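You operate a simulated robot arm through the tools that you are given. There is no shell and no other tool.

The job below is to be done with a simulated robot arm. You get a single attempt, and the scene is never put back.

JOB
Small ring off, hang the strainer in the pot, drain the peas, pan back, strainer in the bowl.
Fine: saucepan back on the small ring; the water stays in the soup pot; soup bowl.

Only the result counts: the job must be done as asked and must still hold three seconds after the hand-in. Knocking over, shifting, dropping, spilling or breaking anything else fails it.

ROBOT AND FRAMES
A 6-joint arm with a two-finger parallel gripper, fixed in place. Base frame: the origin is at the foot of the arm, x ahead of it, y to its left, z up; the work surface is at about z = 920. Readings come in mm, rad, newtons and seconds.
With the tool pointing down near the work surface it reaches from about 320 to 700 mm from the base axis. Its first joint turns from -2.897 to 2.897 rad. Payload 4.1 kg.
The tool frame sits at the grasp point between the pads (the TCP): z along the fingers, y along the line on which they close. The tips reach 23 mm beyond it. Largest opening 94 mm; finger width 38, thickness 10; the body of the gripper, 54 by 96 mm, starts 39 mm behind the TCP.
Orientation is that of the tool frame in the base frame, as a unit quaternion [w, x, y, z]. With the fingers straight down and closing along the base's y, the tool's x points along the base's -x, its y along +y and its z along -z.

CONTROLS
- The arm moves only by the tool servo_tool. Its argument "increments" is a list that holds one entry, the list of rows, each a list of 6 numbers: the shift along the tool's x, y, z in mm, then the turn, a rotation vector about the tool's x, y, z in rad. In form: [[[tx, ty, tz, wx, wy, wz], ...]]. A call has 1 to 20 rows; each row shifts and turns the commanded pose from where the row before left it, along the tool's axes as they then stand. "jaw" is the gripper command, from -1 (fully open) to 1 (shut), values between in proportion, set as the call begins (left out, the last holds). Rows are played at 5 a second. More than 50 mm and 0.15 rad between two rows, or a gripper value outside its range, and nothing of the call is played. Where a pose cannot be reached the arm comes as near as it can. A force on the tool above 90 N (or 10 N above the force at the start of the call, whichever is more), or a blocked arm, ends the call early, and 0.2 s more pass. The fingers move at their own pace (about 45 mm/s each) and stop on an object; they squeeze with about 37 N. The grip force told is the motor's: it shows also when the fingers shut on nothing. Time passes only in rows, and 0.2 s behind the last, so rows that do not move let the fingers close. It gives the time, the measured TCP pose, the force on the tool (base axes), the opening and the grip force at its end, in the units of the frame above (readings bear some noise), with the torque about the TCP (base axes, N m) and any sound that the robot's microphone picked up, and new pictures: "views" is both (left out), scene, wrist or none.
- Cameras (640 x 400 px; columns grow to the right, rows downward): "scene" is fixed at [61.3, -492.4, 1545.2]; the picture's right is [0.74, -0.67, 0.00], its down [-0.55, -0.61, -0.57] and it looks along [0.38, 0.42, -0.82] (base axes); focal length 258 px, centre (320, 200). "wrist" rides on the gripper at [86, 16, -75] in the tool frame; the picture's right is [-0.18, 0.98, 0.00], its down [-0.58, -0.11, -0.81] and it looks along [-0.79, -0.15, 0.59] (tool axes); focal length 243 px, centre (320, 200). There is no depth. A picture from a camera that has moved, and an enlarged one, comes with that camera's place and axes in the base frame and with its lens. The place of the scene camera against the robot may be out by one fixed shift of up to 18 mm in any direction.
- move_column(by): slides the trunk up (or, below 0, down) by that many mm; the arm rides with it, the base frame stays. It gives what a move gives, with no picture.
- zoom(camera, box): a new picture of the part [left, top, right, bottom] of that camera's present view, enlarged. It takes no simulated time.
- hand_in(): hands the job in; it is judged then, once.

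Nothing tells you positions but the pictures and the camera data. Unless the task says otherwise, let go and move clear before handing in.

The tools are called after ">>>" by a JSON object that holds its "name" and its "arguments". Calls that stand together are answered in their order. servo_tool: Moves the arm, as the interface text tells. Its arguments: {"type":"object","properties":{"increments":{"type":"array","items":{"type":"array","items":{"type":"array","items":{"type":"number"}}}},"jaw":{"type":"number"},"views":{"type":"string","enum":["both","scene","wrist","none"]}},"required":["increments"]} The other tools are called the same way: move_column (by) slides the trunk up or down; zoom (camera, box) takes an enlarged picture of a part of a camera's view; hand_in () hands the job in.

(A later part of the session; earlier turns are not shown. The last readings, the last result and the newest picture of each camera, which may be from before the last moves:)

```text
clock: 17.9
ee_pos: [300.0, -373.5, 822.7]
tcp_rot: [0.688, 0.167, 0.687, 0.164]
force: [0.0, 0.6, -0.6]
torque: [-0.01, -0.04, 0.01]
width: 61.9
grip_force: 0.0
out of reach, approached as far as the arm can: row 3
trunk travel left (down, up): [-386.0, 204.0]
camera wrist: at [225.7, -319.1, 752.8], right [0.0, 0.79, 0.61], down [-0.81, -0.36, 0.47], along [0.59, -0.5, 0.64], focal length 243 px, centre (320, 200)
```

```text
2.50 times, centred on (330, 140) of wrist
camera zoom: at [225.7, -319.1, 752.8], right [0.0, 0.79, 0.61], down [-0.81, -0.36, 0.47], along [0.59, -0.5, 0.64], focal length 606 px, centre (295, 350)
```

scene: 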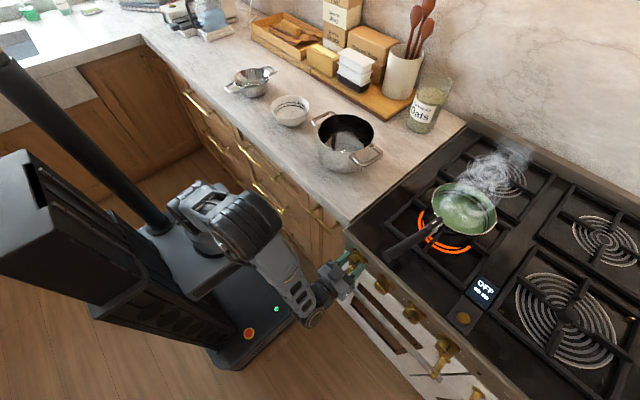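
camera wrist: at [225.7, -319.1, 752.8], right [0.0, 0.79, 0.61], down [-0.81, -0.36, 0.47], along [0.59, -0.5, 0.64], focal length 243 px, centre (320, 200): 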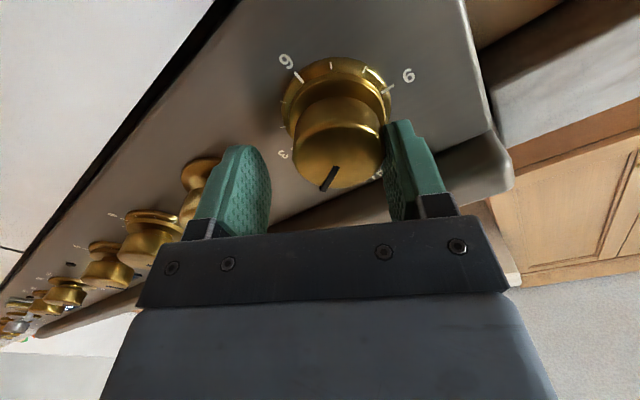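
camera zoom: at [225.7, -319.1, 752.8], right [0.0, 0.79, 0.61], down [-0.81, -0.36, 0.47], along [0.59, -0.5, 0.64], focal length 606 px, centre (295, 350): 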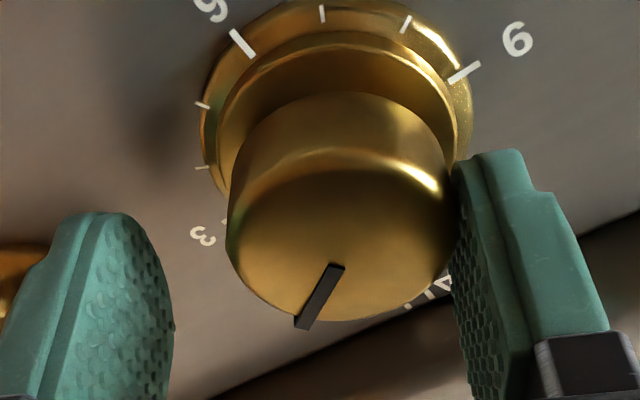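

The re-roll left the tool off-centre by about 15 mm because of a reach limit on that side. I'll recentre and use a larger positive roll, which the arm reaches, so the remaining turn stays within range.

>>> {"name": "servo_tool", "arguments": {"increments": [[[6, 5.4, 0, 0, 0, 0], [6.1, 5.3, 0, 0, 0, 0], [0, 0, 0, 0, 0, 0.12], [0, 0, 0, 0, 0, 0.12], [0, 0, 0, 0, 0, 0.12], [0, 0, 0, 0, 0, 0.12], [0, 0, 0, 0, 0, 0]]], "views": "wrist"}}

>>> {"name": "zoom", "arguments": {"camera": "wrist", "box": [220, 60, 440, 220]}}

```text
clock: 19.5
ee_pos: [300.4, -357.0, 815.9]
tcp_rot: [0.629, 0.325, 0.628, 0.322]
force: [-0.5, -0.4, 0.2]
torque: [-0.03, 0.03, 0.01]
width: 62.2
grip_force: 0.0
trunk travel left (down, up): [-386.0, 204.0]
camera wrist: at [226.6, -277.6, 779.4], right [0.0, 0.42, 0.91], down [-0.81, -0.53, 0.25], along [0.59, -0.73, 0.34], focal length 243 px, centre (320, 200)
```

wrist: 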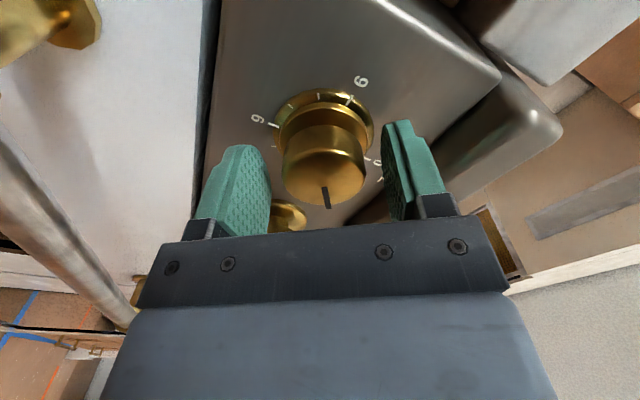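

```text
2.50 times, centred on (330, 140) of wrist
camera zoom: at [226.6, -277.6, 779.4], right [0.0, 0.42, 0.91], down [-0.81, -0.53, 0.25], along [0.59, -0.73, 0.34], focal length 606 px, centre (295, 350)
```

zoom: 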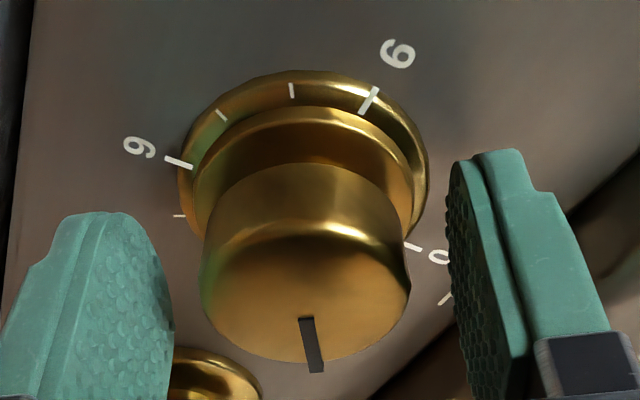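

Careful ray-casting shows the knob slipped back to about 57° while I rolled back with a finger rubbing it. I'll roll further positive, centre it, and grip again to make the whole turn in one go.

>>> {"name": "servo_tool", "arguments": {"increments": [[[0, 1.5, 0, 0, 0, 0], [0, 0, 0, 0, 0, 0.12], [0, 0, 0, 0, 0, 0.12], [0, 0, 0, 0, 0, 0]]], "views": "wrist"}}

```text
clock: 20.5
ee_pos: [299.8, -356.9, 818.3]
tcp_rot: [0.586, 0.399, 0.584, 0.395]
force: [-0.1, 1.0, -0.3]
torque: [-0.03, -0.02, -0.05]
width: 62.1
grip_force: 0.0
trunk travel left (down, up): [-386.0, 204.0]
camera wrist: at [226.2, -269.8, 800.3], right [0.0, 0.19, 0.98], down [-0.81, -0.58, 0.11], along [0.59, -0.79, 0.16], focal length 243 px, centre (320, 200)
```

wrist: 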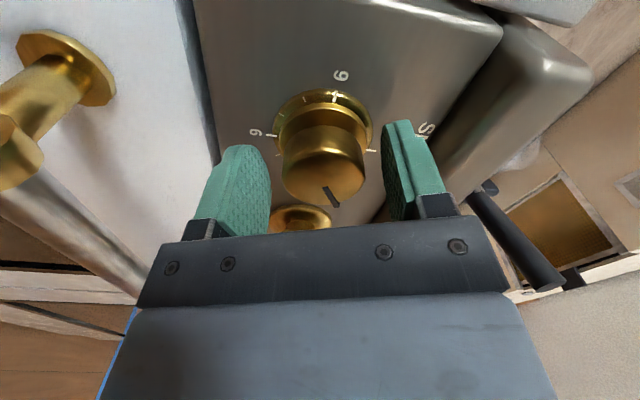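

Reachable and centred. Now grip and turn about 57° counter-clockwise in one motion.

>>> {"name": "servo_tool", "arguments": {"increments": [[[0, 0.5, 0, 0, 0, 0], [0, 0, 0, 0, 0, 0], [0, 0, 0, 0, 0, 0], [0, 0, 0, 0, 0, -0.12], [0, 0, 0, 0, 0, -0.12], [0, 0, 0, 0, 0, -0.12], [0, 0, 0, 0, 0, -0.12], [0, 0, 0, 0, 0, -0.12], [0, 0, 0, 0, 0, -0.12], [0, 0, 0, 0, 0, -0.12], [0, 0, 0, 0, 0, -0.12], [0, 0, 0, 0, 0, 0]]], "jaw": 1, "views": "both"}}

>>> {"name": "zoom", "arguments": {"camera": "wrist", "box": [220, 60, 440, 220]}}

```text
clock: 23.1
ee_pos: [299.8, -358.8, 817.3]
tcp_rot: [0.701, 0.085, 0.704, 0.078]
force: [-8.4, -22.1, -33.3]
torque: [0.08, 0.2, 0.24]
width: 41.0
grip_force: 44.9
trunk travel left (down, up): [-386.0, 204.0]
camera wrist: at [225.9, -323.6, 736.5], right [0.01, 0.91, 0.4], down [-0.8, -0.23, 0.55], along [0.59, -0.33, 0.73], focal length 243 px, centre (320, 200)
```

scene: 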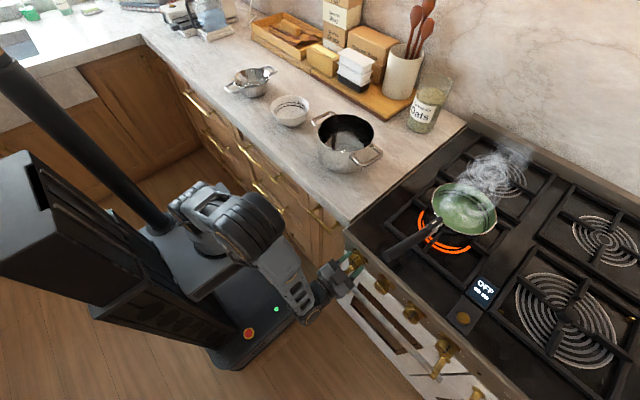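
wrist: 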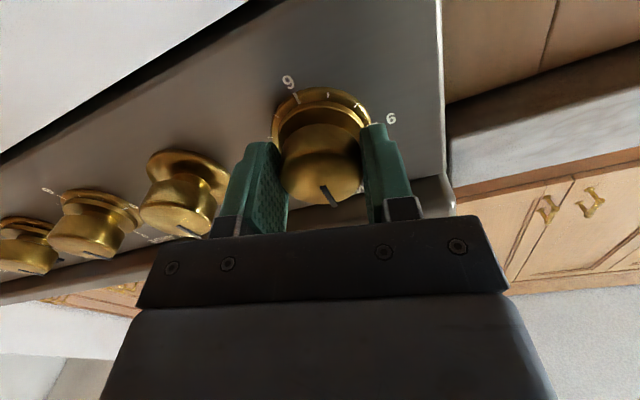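

```text
2.50 times, centred on (330, 140) of wrist
camera zoom: at [225.9, -323.6, 736.5], right [0.01, 0.91, 0.4], down [-0.8, -0.23, 0.55], along [0.59, -0.33, 0.73], focal length 606 px, centre (295, 350)
```

zoom: 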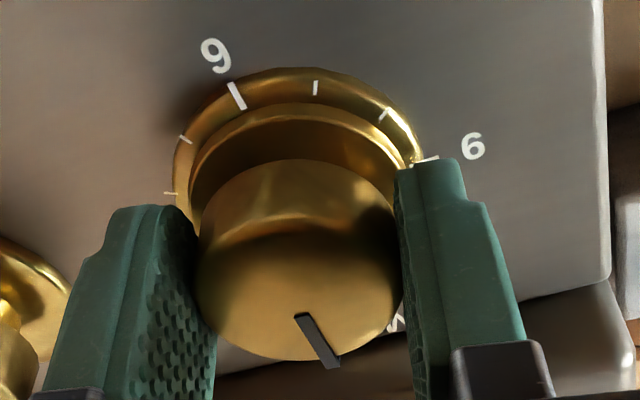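

The pointer now reads 0. I'll release straight without rubbing, back off, and check the ring and knob.

>>> {"name": "servo_tool", "arguments": {"increments": [[[0, 0, 0, 0, 0, 0], [0, 0, 0, 0, 0, 0], [0, 0, -15, 0, 0, 0], [0, 0, -25, 0, 0, 0], [0, 0, -30, 0, 0, 0], [0, 0, 0, 0, 0, 0]]], "jaw": -0.32, "views": "both"}}

>>> {"name": "zoom", "arguments": {"camera": "wrist", "box": [220, 0, 440, 160]}}

>>> {"name": "zoom", "arguments": {"camera": "scene", "box": [400, 165, 520, 265]}}

```text
clock: 24.5
ee_pos: [228.8, -356.4, 820.4]
tcp_rot: [0.703, 0.082, 0.702, 0.08]
force: [0.4, 1.4, 0.3]
torque: [-0.01, 0.01, 0.01]
width: 62.0
grip_force: 0.0
trunk travel left (down, up): [-386.0, 204.0]
camera wrist: at [155.1, -321.3, 738.4], right [0.0, 0.92, 0.4], down [-0.81, -0.23, 0.54], along [0.59, -0.33, 0.74], focal length 243 px, centre (320, 200)
```

scene: 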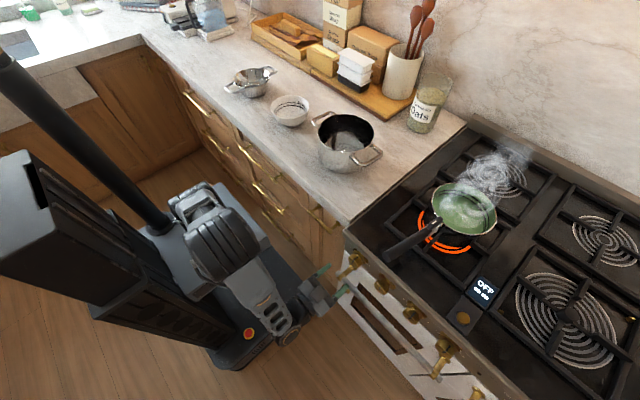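
wrist: 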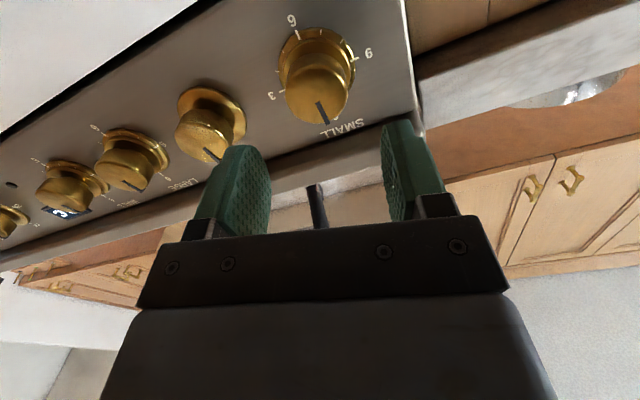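

```text
2.50 times, centred on (330, 80) of wrist
camera zoom: at [155.1, -321.3, 738.4], right [0.0, 0.92, 0.4], down [-0.81, -0.23, 0.54], along [0.59, -0.33, 0.74], focal length 606 px, centre (295, 500)
```

zoom: 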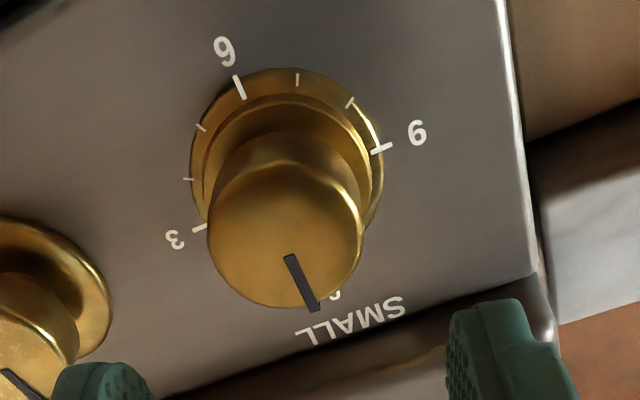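

```text
4.00 times, centred on (460, 215) of scene
camera zoom: at [61.3, -492.4, 1545.2], right [0.74, -0.67, 0.0], down [-0.55, -0.61, -0.57], along [0.38, 0.42, -0.82], focal length 1033 px, centre (-240, 140)
```

zoom: 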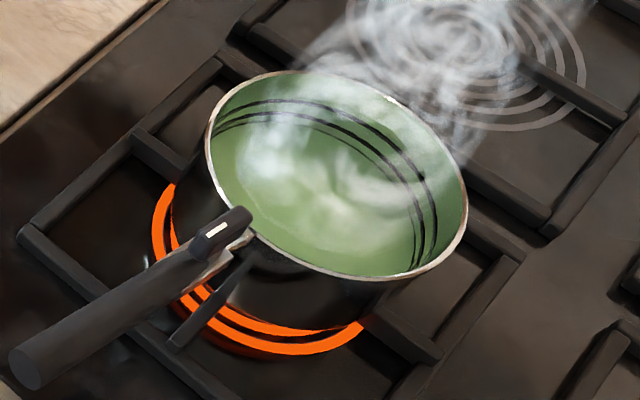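

The knob reads 0 on "SMALL". The ring still glows, which may be residual heat, so I'll keep watching it. Next I raise the trunk and bring the tool back to pointing down, then go look at the strainer.

>>> {"name": "move_column", "arguments": {"by": 139}}

>>> {"name": "servo_tool", "arguments": {"increments": [[[0, 0, -10, 0, 0, -0.115], [0, 0, 0, 0, 0, -0.115], [0, 0, 0, 0, 0.1428, 0], [0, 0, 0, 0, 0.1428, 0], [0, 0, 0, 0, 0.1428, 0], [0, 0, 0, 0, 0.1428, 0], [0, 0, 0, 0, 0.1428, 0], [0, 0, 0, 0, 0.1428, 0], [0, 0, 0, 0, 0.1428, 0], [0, 0, 0, 0, 0.1428, 0], [0, 0, 0, 0, 0.1428, 0], [0, 0, 0, 0, 0.1428, 0], [0, 0, 0, 0, 0.1428, 0]]], "jaw": -1, "views": "both"}}

```text
clock: 26.1
ee_pos: [228.9, -356.5, 957.4]
tcp_rot: [0.703, 0.083, 0.702, 0.08]
force: [0.2, -0.3, 0.3]
torque: [-0.03, -0.04, 0.0]
width: 62.0
grip_force: 0.1
trunk travel left (down, up): [-525.0, 65.0]
```

```text
clock: 28.9
ee_pos: [219.5, -356.8, 957.1]
tcp_rot: [-0.001, 0.002, 1.0, 0.0]
force: [-0.7, 0.1, -0.4]
torque: [-0.03, 0.01, -0.01]
width: 93.9
grip_force: 0.2
trunk travel left (down, up): [-525.0, 65.0]
camera wrist: at [133.8, -340.7, 1032.3], right [0.19, 0.98, 0.0], down [0.58, -0.11, 0.81], along [0.79, -0.15, -0.59], focal length 243 px, centre (320, 200)
```

scene: 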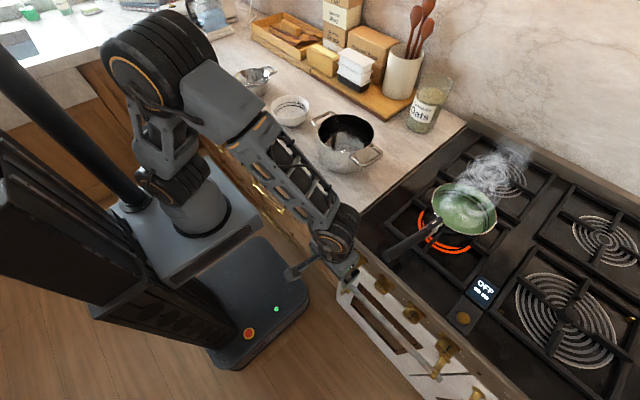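
wrist: 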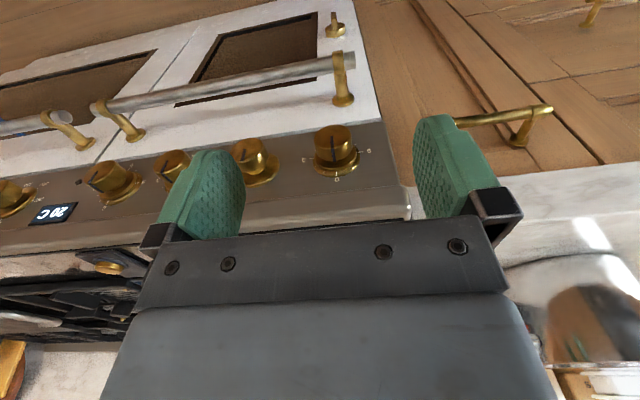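

Back to tool-down. I'll check the ring's glow again.

>>> {"name": "zoom", "arguments": {"camera": "scene", "box": [400, 165, 520, 265]}}

>>> {"name": "zoom", "arguments": {"camera": "wrist", "box": [290, 110, 390, 190]}}

```text
4.00 times, centred on (460, 215) of scene
camera zoom: at [61.3, -492.4, 1545.2], right [0.74, -0.67, 0.0], down [-0.55, -0.61, -0.57], along [0.38, 0.42, -0.82], focal length 1033 px, centre (-240, 140)
```

zoom: 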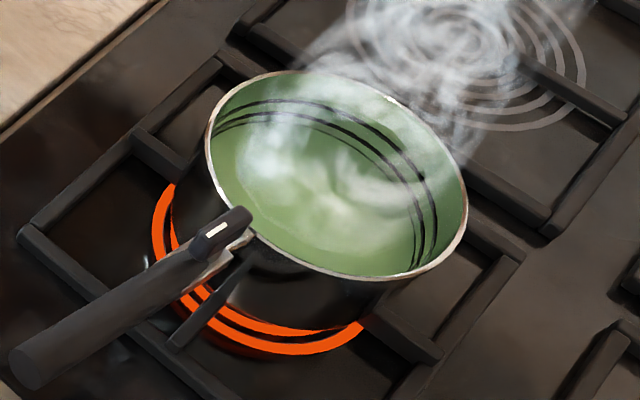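

```text
5.00 times, centred on (340, 150) of wrist
camera zoom: at [133.8, -340.7, 1032.3], right [0.19, 0.98, 0.0], down [0.58, -0.11, 0.81], along [0.79, -0.15, -0.59], focal length 1213 px, centre (220, 450)
```

zoom: 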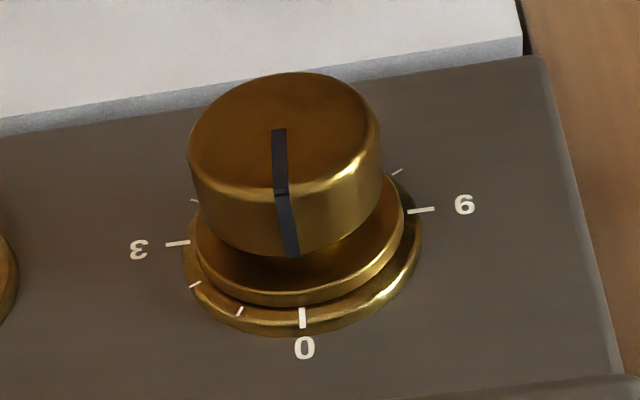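

The ring is slowly dimming and the knob is exactly at 0, so the ring is off. Now I'll travel high over to the strainer for a close look.

>>> {"name": "servo_tool", "arguments": {"increments": [[[0, 0, -45, 0, 0, 0], [0, 0, -45, 0, 0, 0], [0, 0, -45, 0, 0, 0], [0, 0, -45, 0, 0, 0], [0, 0, -45, 0, 0, 0], [0, 0, -45, 0, 0, 0], [-24.5, 42.5, 0, 0, 0, 0], [-24.5, 42.5, 0, 0, 0, 0], [-24.5, 42.5, 0, 0, 0, 0], [-24.5, 42.5, 0, 0, 0, 0], [-24.5, 42.5, 0, 0, 0, 0], [-24.5, 42.5, 0, 0, 0, 0]]], "views": "none"}}

>>> {"name": "servo_tool", "arguments": {"increments": [[[2.4, 48.5, 7, 0, 0, 0], [2.4, 48.5, 7, 0, 0, 0], [2.4, 48.5, 7, 0, 0, 0], [2.4, 48.5, 7, 0, 0, 0], [2.4, 48.5, 7, 0, 0, 0], [2.4, 48.5, 7, 0, 0, 0], [2.4, 48.5, 7, 0, 0, 0], [2.4, 48.5, 7, 0, 0, 0], [2.4, 48.5, 7, 0, 0, 0], [2.4, 48.5, 7, 0, 0, 0], [2.4, 48.5, 7, 0, 0, 0], [0, 0, 0, 0, 0, 0]]], "views": "both"}}

```text
clock: 31.5
ee_pos: [368.4, -101.5, 1225.6]
tcp_rot: [0.0, 0.003, 1.0, -0.001]
force: [0.2, -0.6, 0.1]
torque: [0.0, -0.02, 0.02]
width: 93.9
grip_force: 0.0
trunk travel left (down, up): [-525.0, 65.0]
```

```text
clock: 34.1
ee_pos: [343.8, 435.1, 1150.6]
tcp_rot: [0.0, 0.003, 1.0, 0.0]
force: [0.4, 0.5, 0.0]
torque: [0.0, 0.0, 0.02]
width: 93.8
grip_force: 0.0
trunk travel left (down, up): [-525.0, 65.0]
camera wrist: at [258.5, 450.6, 1224.5], right [0.19, 0.98, 0.0], down [0.58, -0.11, 0.81], along [0.79, -0.15, -0.59], focal length 243 px, centre (320, 200)
```

scene: 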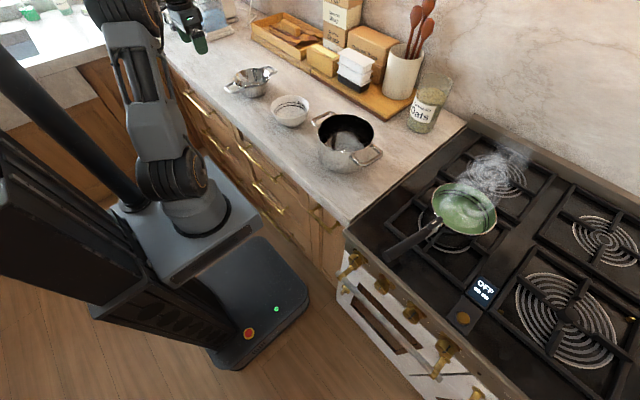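
wrist: 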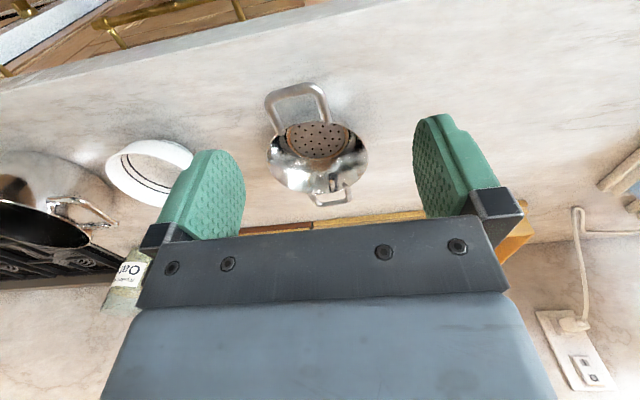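

The ring has gone dark: it is off. Now I have a good view of the strainer; I'll enlarge it and the other objects in view.

>>> {"name": "zoom", "arguments": {"camera": "wrist", "box": [240, 70, 400, 220]}}

>>> {"name": "zoom", "arguments": {"camera": "wrist", "box": [0, 120, 200, 260]}}

>>> {"name": "zoom", "arguments": {"camera": "scene", "box": [215, 55, 285, 105]}}

>>> {"name": "zoom", "arguments": {"camera": "scene", "box": [400, 165, 520, 265]}}

```text
2.67 times, centred on (320, 145) of wrist
camera zoom: at [258.5, 450.6, 1224.5], right [0.19, 0.98, 0.0], down [0.58, -0.11, 0.81], along [0.79, -0.15, -0.59], focal length 647 px, centre (320, 347)
```

zoom: 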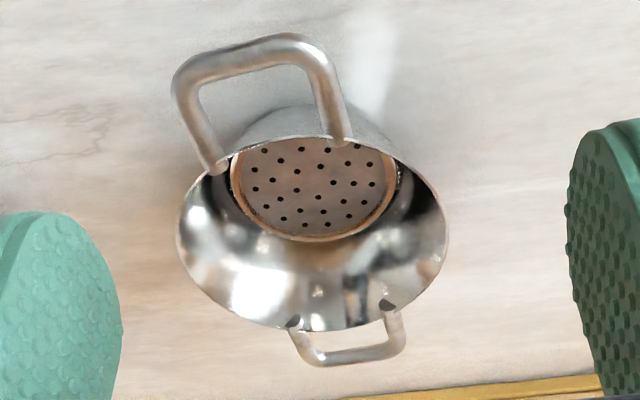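

```text
2.86 times, centred on (100, 190) of wrist
camera zoom: at [258.5, 450.6, 1224.5], right [0.19, 0.98, 0.0], down [0.58, -0.11, 0.81], along [0.79, -0.15, -0.59], focal length 693 px, centre (949, 229)
```

zoom: 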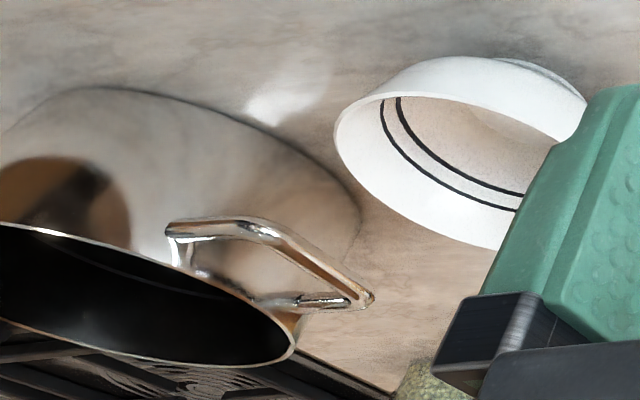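

```text
8.00 times, centred on (250, 80) of scene
camera zoom: at [61.3, -492.4, 1545.2], right [0.74, -0.67, 0.0], down [-0.55, -0.61, -0.57], along [0.38, 0.42, -0.82], focal length 2066 px, centre (880, 1160)
```

zoom: 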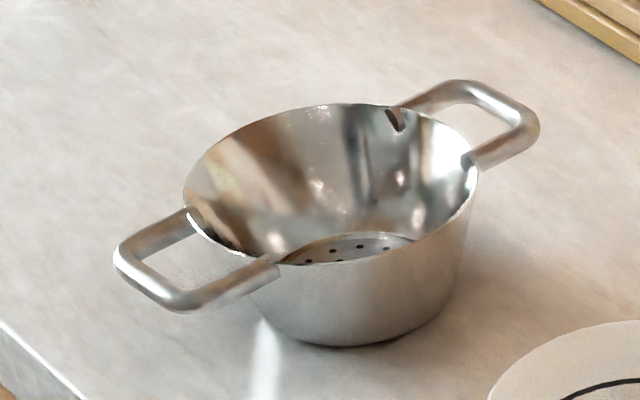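

```text
4.00 times, centred on (460, 215) of scene
camera zoom: at [61.3, -492.4, 1545.2], right [0.74, -0.67, 0.0], down [-0.55, -0.61, -0.57], along [0.38, 0.42, -0.82], focal length 1033 px, centre (-240, 140)
```

zoom: 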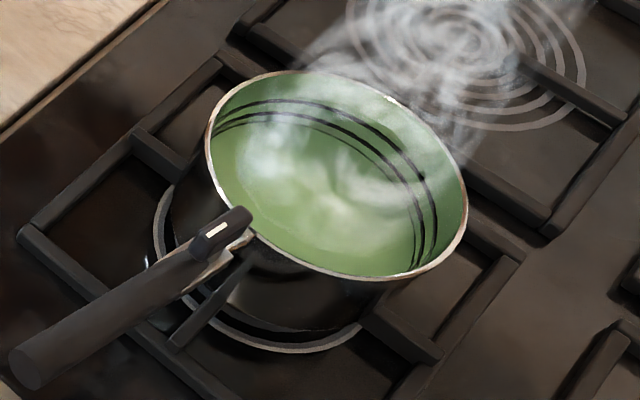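

Ring is off. The strainer's near handle loop points toward the robot (arms along x at y≈366 and ≈425, crossbar x≈393, rim z≈976). Before gripping it, I'll take a picture over the pot and bowl to locate them accurately.

>>> {"name": "servo_tool", "arguments": {"increments": [[[0, -49, 0, 0, 0, 0], [0, -49, 0, 0, 0, 0], [0, -49, 0, 0, 0, 0], [0, -49, 0, 0, 0, 0], [0, -49, 0, 0, 0, 0], [0, -49, 0, 0, 0, 0], [0, -49, 0, 0, 0, 0], [0, -49, 0, 0, 0, 0], [0, 0, 0, 0, 0, 0]]], "views": "wrist"}}

>>> {"name": "zoom", "arguments": {"camera": "wrist", "box": [120, 40, 440, 240]}}

>>> {"name": "zoom", "arguments": {"camera": "wrist", "box": [100, 60, 300, 220]}}

>>> {"name": "zoom", "arguments": {"camera": "wrist", "box": [320, 60, 480, 190]}}

```text
clock: 36.1
ee_pos: [342.0, 36.5, 1150.0]
tcp_rot: [0.0, 0.002, 1.0, -0.001]
force: [0.7, -0.5, -0.5]
torque: [0.02, -0.01, 0.01]
width: 94.1
grip_force: 0.0
trunk travel left (down, up): [-525.0, 65.0]
camera wrist: at [255.4, 53.1, 1224.6], right [0.19, 0.98, 0.0], down [0.58, -0.11, 0.81], along [0.79, -0.15, -0.59], focal length 243 px, centre (320, 200)
```

wrist: 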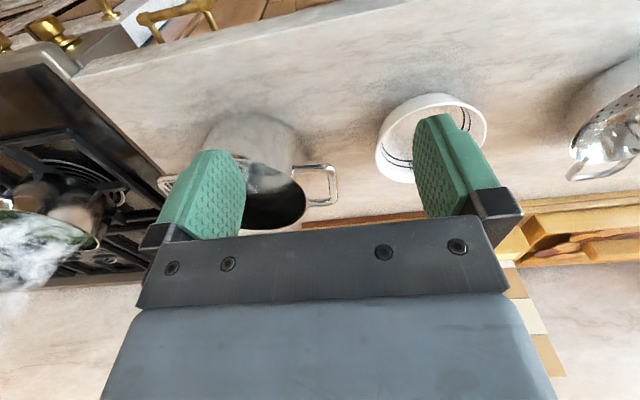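

```text
2.00 times, centred on (280, 140) of wrist
camera zoom: at [255.4, 53.1, 1224.6], right [0.19, 0.98, 0.0], down [0.58, -0.11, 0.81], along [0.79, -0.15, -0.59], focal length 485 px, centre (400, 320)
```

zoom: 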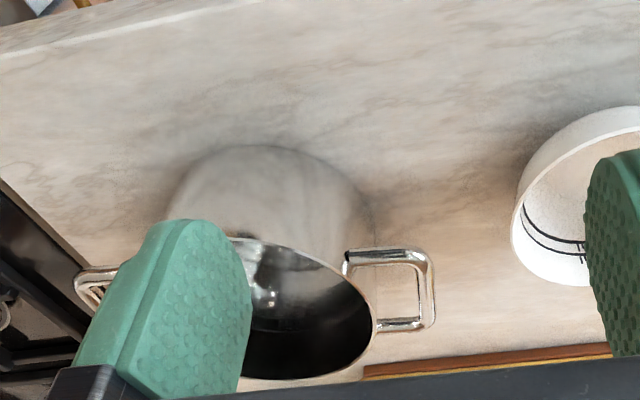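

```text
2.50 times, centred on (200, 140) of wrist
camera zoom: at [255.4, 53.1, 1224.6], right [0.19, 0.98, 0.0], down [0.58, -0.11, 0.81], along [0.79, -0.15, -0.59], focal length 606 px, centre (620, 350)
```

zoom: 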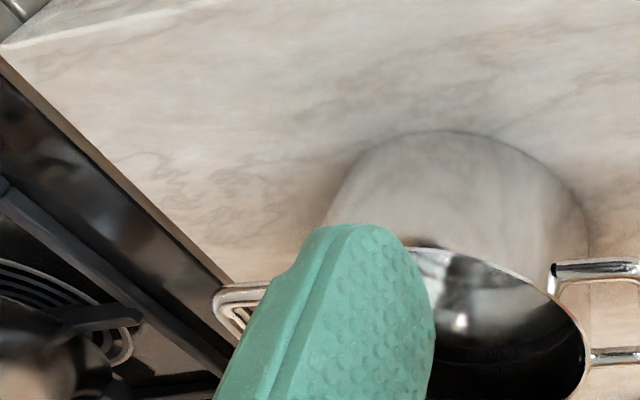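

```text
3.08 times, centred on (400, 125) of wrist
camera zoom: at [255.4, 53.1, 1224.6], right [0.19, 0.98, 0.0], down [0.58, -0.11, 0.81], along [0.79, -0.15, -0.59], focal length 746 px, centre (74, 431)
```

zoom: 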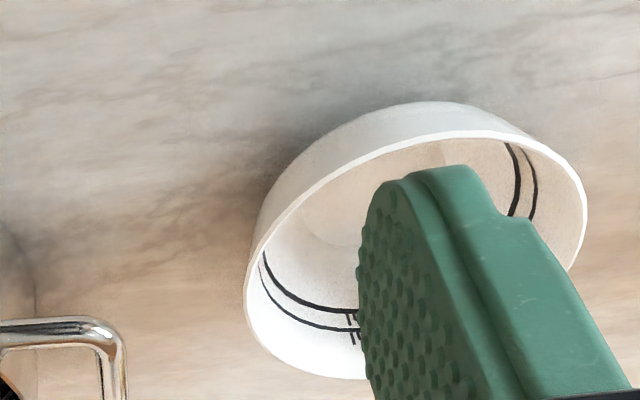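

The fingers block parts of the view, so I'll shift so that the pot appears between them.

>>> {"name": "servo_tool", "arguments": {"increments": [[[0, -34, -27, 0, 0, 0], [0, -34, -27, 0, 0, 0], [0, -34, -26, 0, 0, 0], [0, 0, 0, 0, 0, 0]]], "views": "wrist"}}

>>> {"name": "zoom", "arguments": {"camera": "wrist", "box": [240, 60, 420, 220]}}

```text
clock: 37.1
ee_pos: [340.2, -63.8, 1234.1]
tcp_rot: [0.0, 0.002, 1.0, 0.0]
force: [0.4, -0.1, 0.4]
torque: [0.01, 0.02, 0.01]
width: 93.8
grip_force: 0.0
trunk travel left (down, up): [-525.0, 65.0]
camera wrist: at [254.9, -47.7, 1306.4], right [0.19, 0.98, 0.0], down [0.58, -0.11, 0.81], along [0.79, -0.15, -0.59], focal length 243 px, centre (320, 200)
```

wrist: 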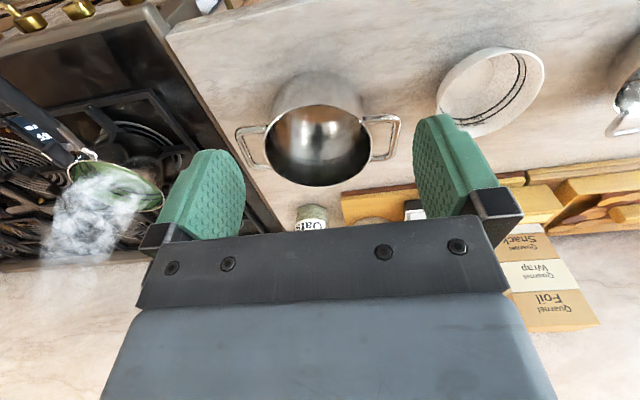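

```text
2.50 times, centred on (330, 140) of wrist
camera zoom: at [254.9, -47.7, 1306.4], right [0.19, 0.98, 0.0], down [0.58, -0.11, 0.81], along [0.79, -0.15, -0.59], focal length 606 px, centre (295, 350)
```

zoom: 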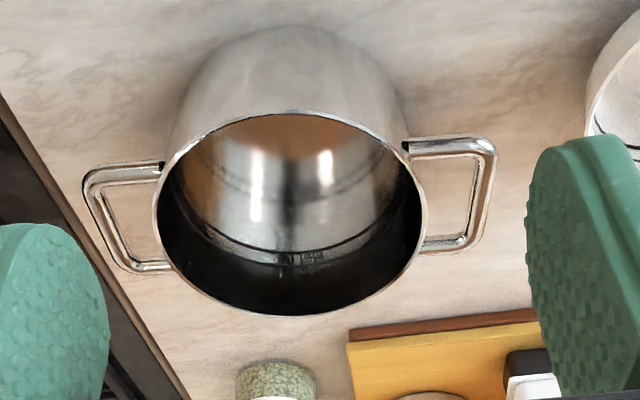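

Pot found: centre about (517, -100), rim z≈1015, outer radius ≈84, its handles along ±y. The strainer's handles are along ±x, so a straight translation will hang it. Next I stop over the bowl for a picture on the way to the strainer.

>>> {"name": "servo_tool", "arguments": {"increments": [[[0, 49, 0, 0, 0, 0], [0, 49, 0, 0, 0, 0], [0, 49, 0, 0, 0, 0], [0, 49, 0, 0, 0, 0], [0, 49, 0, 0, 0, 0], [0, 0, 0, 0, 0, 0]]], "views": "wrist"}}

>>> {"name": "zoom", "arguments": {"camera": "wrist", "box": [230, 40, 430, 220]}}

```text
clock: 38.5
ee_pos: [343.2, 180.0, 1228.3]
tcp_rot: [-0.001, 0.002, 1.0, 0.0]
force: [0.1, -0.3, 0.1]
torque: [-0.04, 0.01, 0.01]
width: 93.8
grip_force: 0.0
trunk travel left (down, up): [-525.0, 65.0]
camera wrist: at [257.1, 197.0, 1302.8], right [0.19, 0.98, 0.0], down [0.58, -0.11, 0.81], along [0.79, -0.15, -0.59], focal length 243 px, centre (320, 200)
```

wrist: 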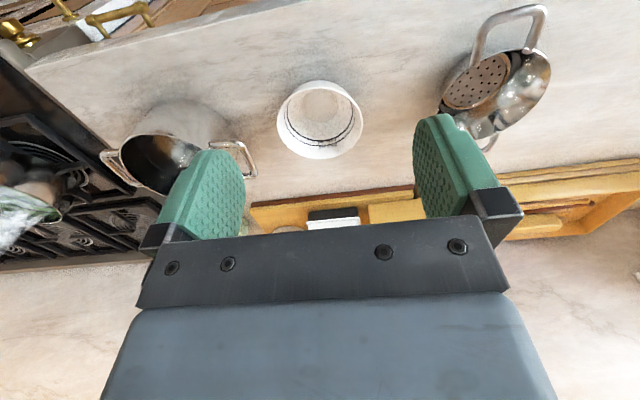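

```text
2.22 times, centred on (330, 130) of wrist
camera zoom: at [257.1, 197.0, 1302.8], right [0.19, 0.98, 0.0], down [0.58, -0.11, 0.81], along [0.79, -0.15, -0.59], focal length 539 px, centre (298, 356)
```

zoom: 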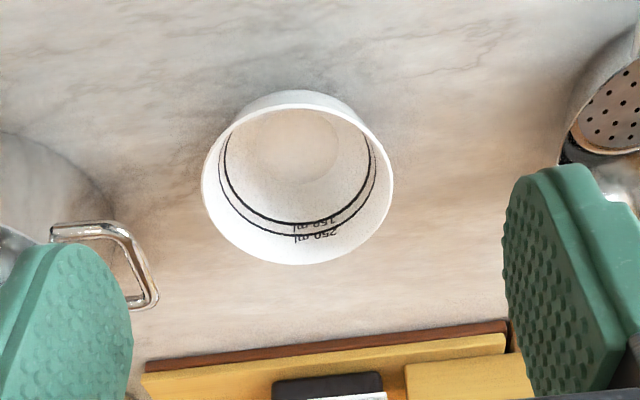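

Bowl: centre about (493, 153), rim z≈985, diameter ≈132. Now I go above the strainer's near handle.

>>> {"name": "servo_tool", "arguments": {"increments": [[[-10.2, 36, 26, 0, 0, 0], [-10.2, 36, 26, 0, 0, 0], [-10.2, 36, 26, 0, 0, 0], [-10.2, 36, 26, 0, 0, 0], [-10.2, 36, 26, 0, 0, 0], [-10.2, 36, 26, 0, 0, 0], [0, 0, 0, 0, 0, 0]]], "views": "both"}}

>>> {"name": "zoom", "arguments": {"camera": "wrist", "box": [230, 40, 430, 220]}}

>>> {"name": "zoom", "arguments": {"camera": "scene", "box": [180, 30, 290, 110]}}

```text
clock: 40.1
ee_pos: [403.1, 397.7, 1074.0]
tcp_rot: [0.0, 0.003, 1.0, 0.0]
force: [-0.8, 0.2, -0.2]
torque: [-0.02, 0.02, 0.01]
width: 94.2
grip_force: 0.1
trunk travel left (down, up): [-525.0, 65.0]
camera wrist: at [316.0, 413.5, 1148.2], right [0.19, 0.98, 0.0], down [0.58, -0.11, 0.81], along [0.79, -0.15, -0.59], focal length 243 px, centre (320, 200)
```

scene: 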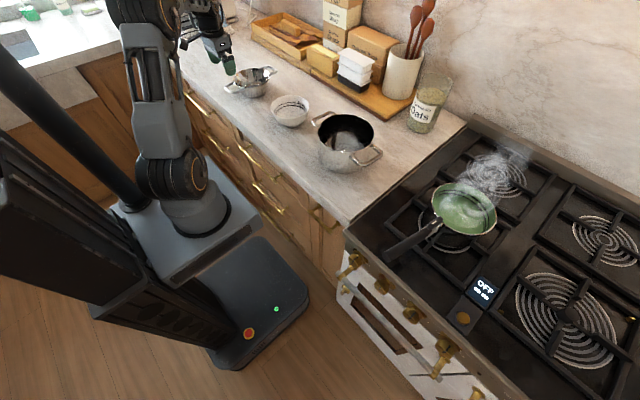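
wrist: 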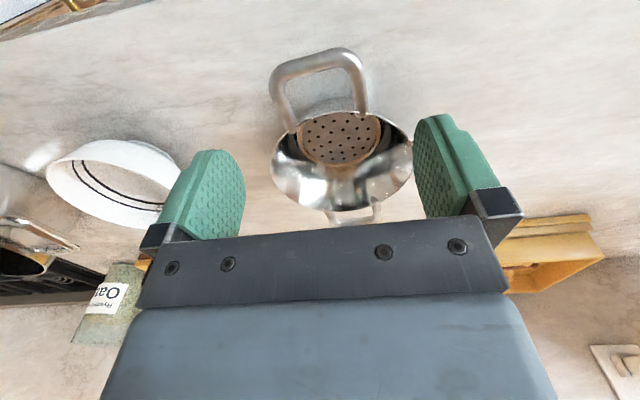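

```text
2.22 times, centred on (330, 130) of wrist
camera zoom: at [316.0, 413.5, 1148.2], right [0.19, 0.98, 0.0], down [0.58, -0.11, 0.81], along [0.79, -0.15, -0.59], focal length 539 px, centre (298, 356)
```

zoom: 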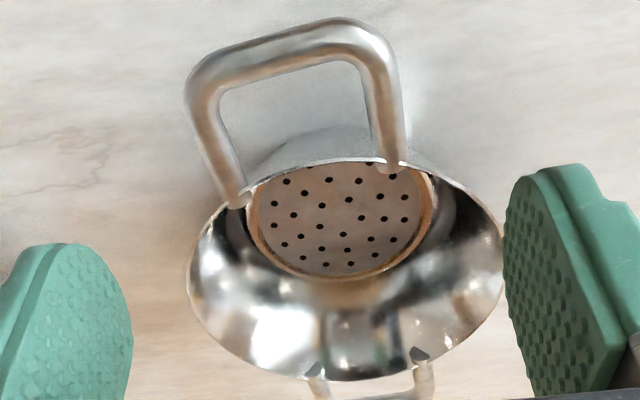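

```text
5.00 times, centred on (235, 70) of scene
camera zoom: at [61.3, -492.4, 1545.2], right [0.74, -0.67, 0.0], down [-0.55, -0.61, -0.57], along [0.38, 0.42, -0.82], focal length 1291 px, centre (745, 850)
```

zoom: 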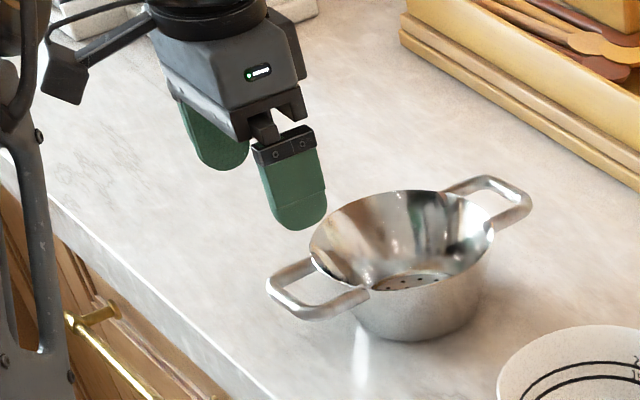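

The handle loop arms are at y≈368 and ≈425, height about 977. I'll descend so the pads straddle the loop from outside.

>>> {"name": "servo_tool", "arguments": {"increments": [[[0, -1.3, 30, 0, 0, 0], [0, 0, 30, 0, 0, 0], [0, 0, 28, 0, 0, 0], [0, 0, 0, 0, 0, 0]]], "views": "both"}}

>>> {"name": "zoom", "arguments": {"camera": "wrist", "box": [180, 60, 460, 240]}}

>>> {"name": "zoom", "arguments": {"camera": "scene", "box": [190, 40, 290, 110]}}

```text
clock: 41.1
ee_pos: [405.1, 397.8, 987.5]
tcp_rot: [0.001, 0.003, 1.0, 0.0]
force: [0.4, 0.1, -0.7]
torque: [-0.03, 0.0, 0.04]
width: 93.9
grip_force: 0.0
trunk travel left (down, up): [-525.0, 65.0]
camera wrist: at [318.5, 413.8, 1061.4], right [0.19, 0.98, 0.0], down [0.58, -0.11, 0.81], along [0.79, -0.15, -0.59], focal length 243 px, centre (320, 200)
```

scene: 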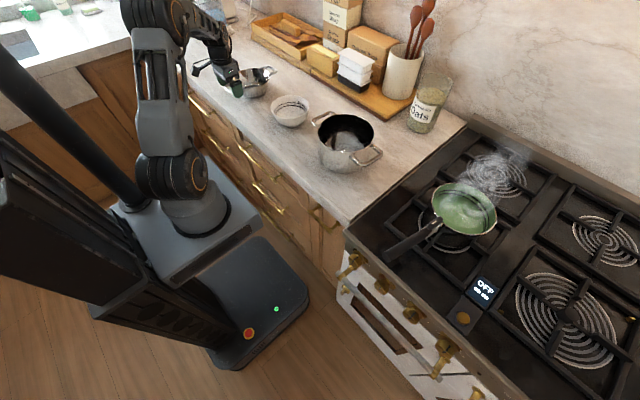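
wrist: 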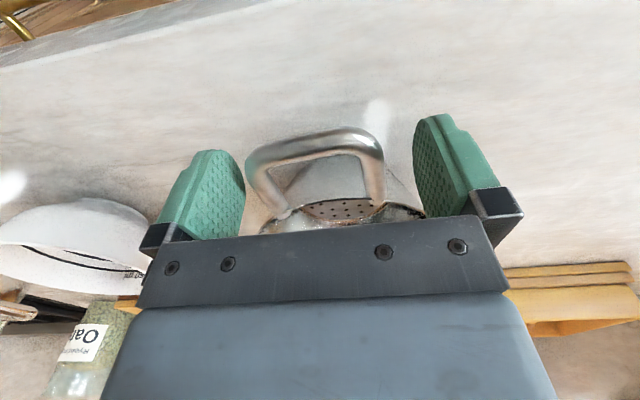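

```text
2.22 times, centred on (320, 150) of wrist
camera zoom: at [318.5, 413.8, 1061.4], right [0.19, 0.98, 0.0], down [0.58, -0.11, 0.81], along [0.79, -0.15, -0.59], focal length 539 px, centre (320, 311)
```

zoom: 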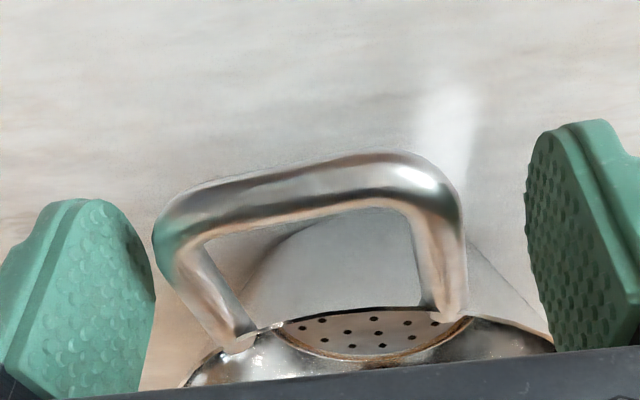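

```text
5.71 times, centred on (240, 75) of scene
camera zoom: at [61.3, -492.4, 1545.2], right [0.74, -0.67, 0.0], down [-0.55, -0.61, -0.57], along [0.38, 0.42, -0.82], focal length 1475 px, centre (777, 914)
```

zoom: 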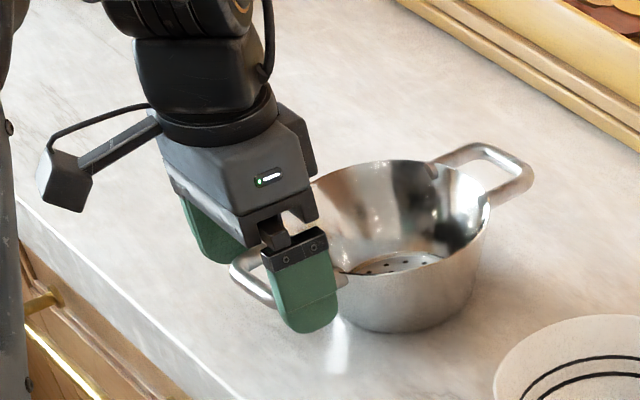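

The loop lies between the pads with the bars just below the grasp point. A small sideways correction, then close.

>>> {"name": "servo_tool", "arguments": {"increments": [[[0, -2.5, 3, 0, 0, 0], [0, 0, 0, 0, 0, 0], [0, 0, 0, 0, 0, 0], [0, 0, 0, 0, 0, 0], [0, 0, 0, 0, 0, 0]]], "jaw": 1, "views": "both"}}

>>> {"name": "zoom", "arguments": {"camera": "wrist", "box": [180, 60, 460, 240]}}

>>> {"name": "zoom", "arguments": {"camera": "scene", "box": [190, 40, 290, 110]}}

```text
clock: 42.3
ee_pos: [405.0, 395.0, 983.6]
tcp_rot: [0.001, 0.002, 1.0, 0.0]
force: [0.4, 1.7, 3.4]
torque: [0.02, -0.16, 0.12]
width: 72.2
grip_force: 37.1
trunk travel left (down, up): [-525.0, 65.0]
camera wrist: at [318.5, 411.2, 1058.4], right [0.19, 0.98, 0.0], down [0.58, -0.11, 0.81], along [0.79, -0.15, -0.59], focal length 243 px, centre (320, 200)
```

scene: 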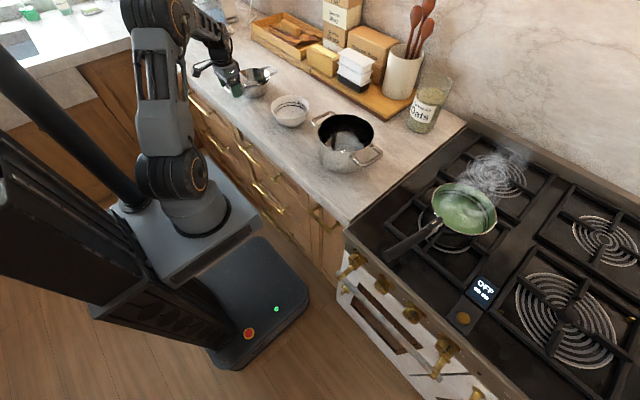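
wrist: 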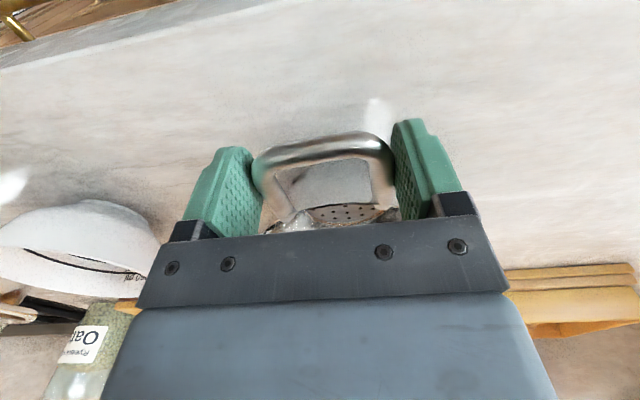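

```text
2.22 times, centred on (320, 150) of wrist
camera zoom: at [318.5, 411.2, 1058.4], right [0.19, 0.98, 0.0], down [0.58, -0.11, 0.81], along [0.79, -0.15, -0.59], focal length 539 px, centre (320, 311)
```

zoom: 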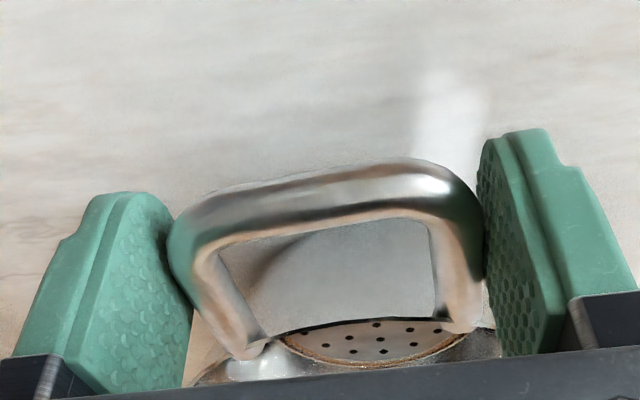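

```text
5.71 times, centred on (240, 75) of scene
camera zoom: at [61.3, -492.4, 1545.2], right [0.74, -0.67, 0.0], down [-0.55, -0.61, -0.57], along [0.38, 0.42, -0.82], focal length 1475 px, centre (777, 914)
```

zoom: 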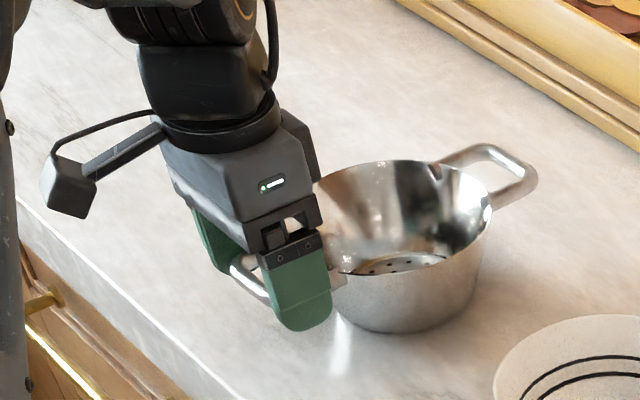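

Gripped at 72 mm. I'll lift gently 30 mm and see whether it stays level.

>>> {"name": "servo_tool", "arguments": {"increments": [[[0, 0, -8, 0, 0, 0], [0, 0, -10, 0, 0, 0], [0, 0, -12, 0, 0, 0], [0, 0, 0, 0, 0, 0], [0, 0, 0, 0, 0, 0]]], "views": "both"}}

>>> {"name": "zoom", "arguments": {"camera": "scene", "box": [190, 40, 290, 110]}}

```text
clock: 43.5
ee_pos: [404.9, 393.8, 1013.6]
tcp_rot: [0.0, 0.002, 1.0, 0.0]
force: [0.2, 0.2, -1.3]
torque: [-0.02, 0.19, -0.05]
width: 71.4
grip_force: 37.1
trunk travel left (down, up): [-525.0, 65.0]
camera wrist: at [319.1, 410.3, 1087.7], right [0.19, 0.98, 0.0], down [0.58, -0.11, 0.81], along [0.79, -0.15, -0.59], focal length 243 px, centre (320, 200)
```

scene: 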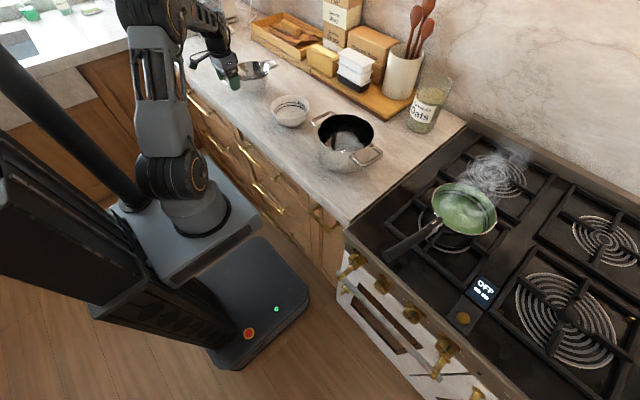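
wrist: 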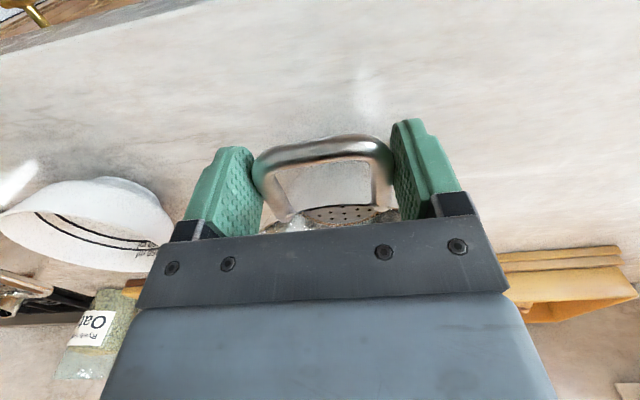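

```text
5.71 times, centred on (240, 75) of scene
camera zoom: at [61.3, -492.4, 1545.2], right [0.74, -0.67, 0.0], down [-0.55, -0.61, -0.57], along [0.38, 0.42, -0.82], focal length 1475 px, centre (777, 914)
```

zoom: 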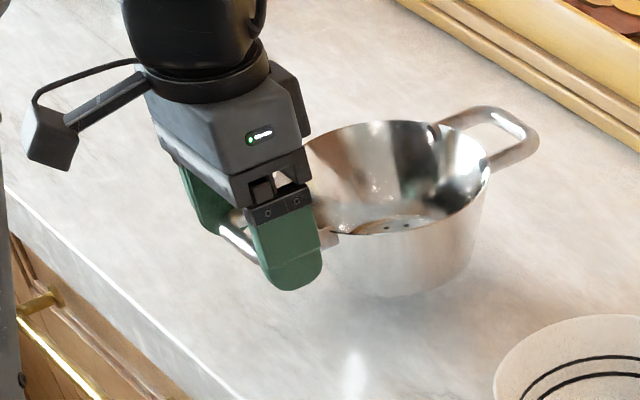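

The strainer lifts level and is light (~0.2 kg). I'll raise it well clear and carry it across to above the pot.

>>> {"name": "servo_tool", "arguments": {"increments": [[[0, 0, -30, 0, 0, 0], [0, 0, -40, 0, 0, 0], [0, 0, -40, 0, 0, 0], [0, 0, -30, 0, 0, 0], [0, -20, 0, 0, 0, 0], [-0.6, -40, 0, 0, 0, 0], [-0.6, -42, 0, 0, 0, 0], [-0.6, -42, 0, 0, 0, 0], [-0.6, -42, 0, 0, 0, 0], [-0.6, -42, 0, 0, 0, 0], [-0.6, -42, 0, 0, 0, 0], [-0.6, -42, 0, 0, 0, 0], [-0.6, -42, 0, 0, 0, 0], [-0.6, -42, 0, 0, 0, 0], [-0.6, -42, 0, 0, 0, 0], [-0.6, -42, 0, 0, 0, 0], [-0.6, -40, 0, 0, 0, 0], [0, -18, 0, 0, 0, 0], [0, 0, 0, 0, 0, 0], [0, 0, 0, 0, 0, 0]]], "views": "both"}}

>>> {"name": "zoom", "arguments": {"camera": "wrist", "box": [200, 40, 440, 230]}}

>>> {"name": "zoom", "arguments": {"camera": "scene", "box": [290, 60, 410, 180]}}

```text
clock: 47.7
ee_pos: [409.5, -143.0, 1156.6]
tcp_rot: [0.0, 0.003, 1.0, 0.0]
force: [-0.7, -0.3, -2.3]
torque: [0.03, 0.17, 0.01]
width: 71.0
grip_force: 37.3
trunk travel left (down, up): [-525.0, 65.0]
camera wrist: at [322.7, -127.2, 1229.9], right [0.19, 0.98, 0.0], down [0.58, -0.11, 0.81], along [0.79, -0.15, -0.59], focal length 243 px, centre (320, 200)
```

scene: 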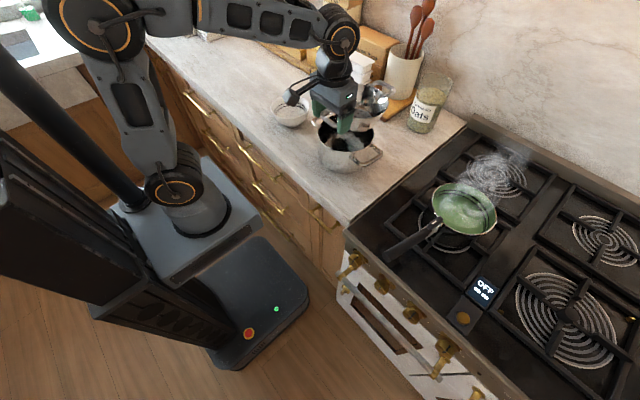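
wrist: 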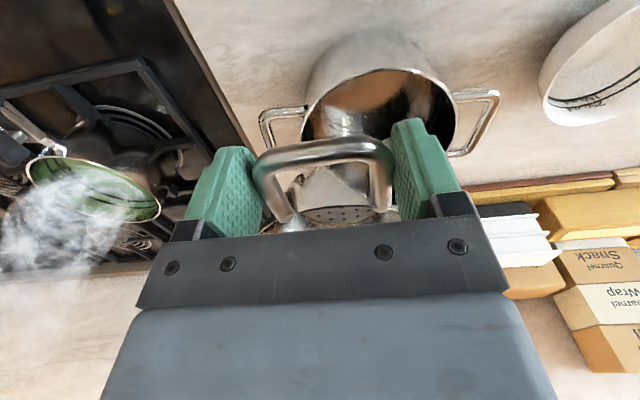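

```text
2.11 times, centred on (320, 135) of wrist
camera zoom: at [322.7, -127.2, 1229.9], right [0.19, 0.98, 0.0], down [0.58, -0.11, 0.81], along [0.79, -0.15, -0.59], focal length 511 px, centre (320, 337)
```

zoom: 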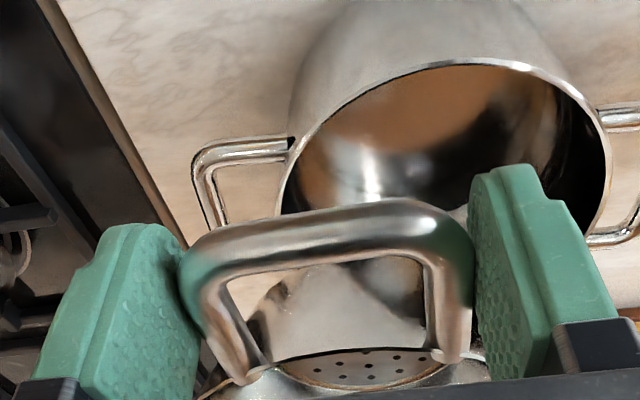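

```text
3.33 times, centred on (350, 120) of scene
camera zoom: at [61.3, -492.4, 1545.2], right [0.74, -0.67, 0.0], down [-0.55, -0.61, -0.57], along [0.38, 0.42, -0.82], focal length 861 px, centre (220, 467)
```

zoom: 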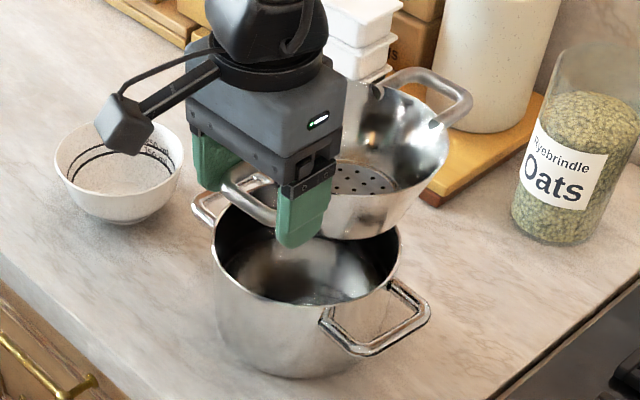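

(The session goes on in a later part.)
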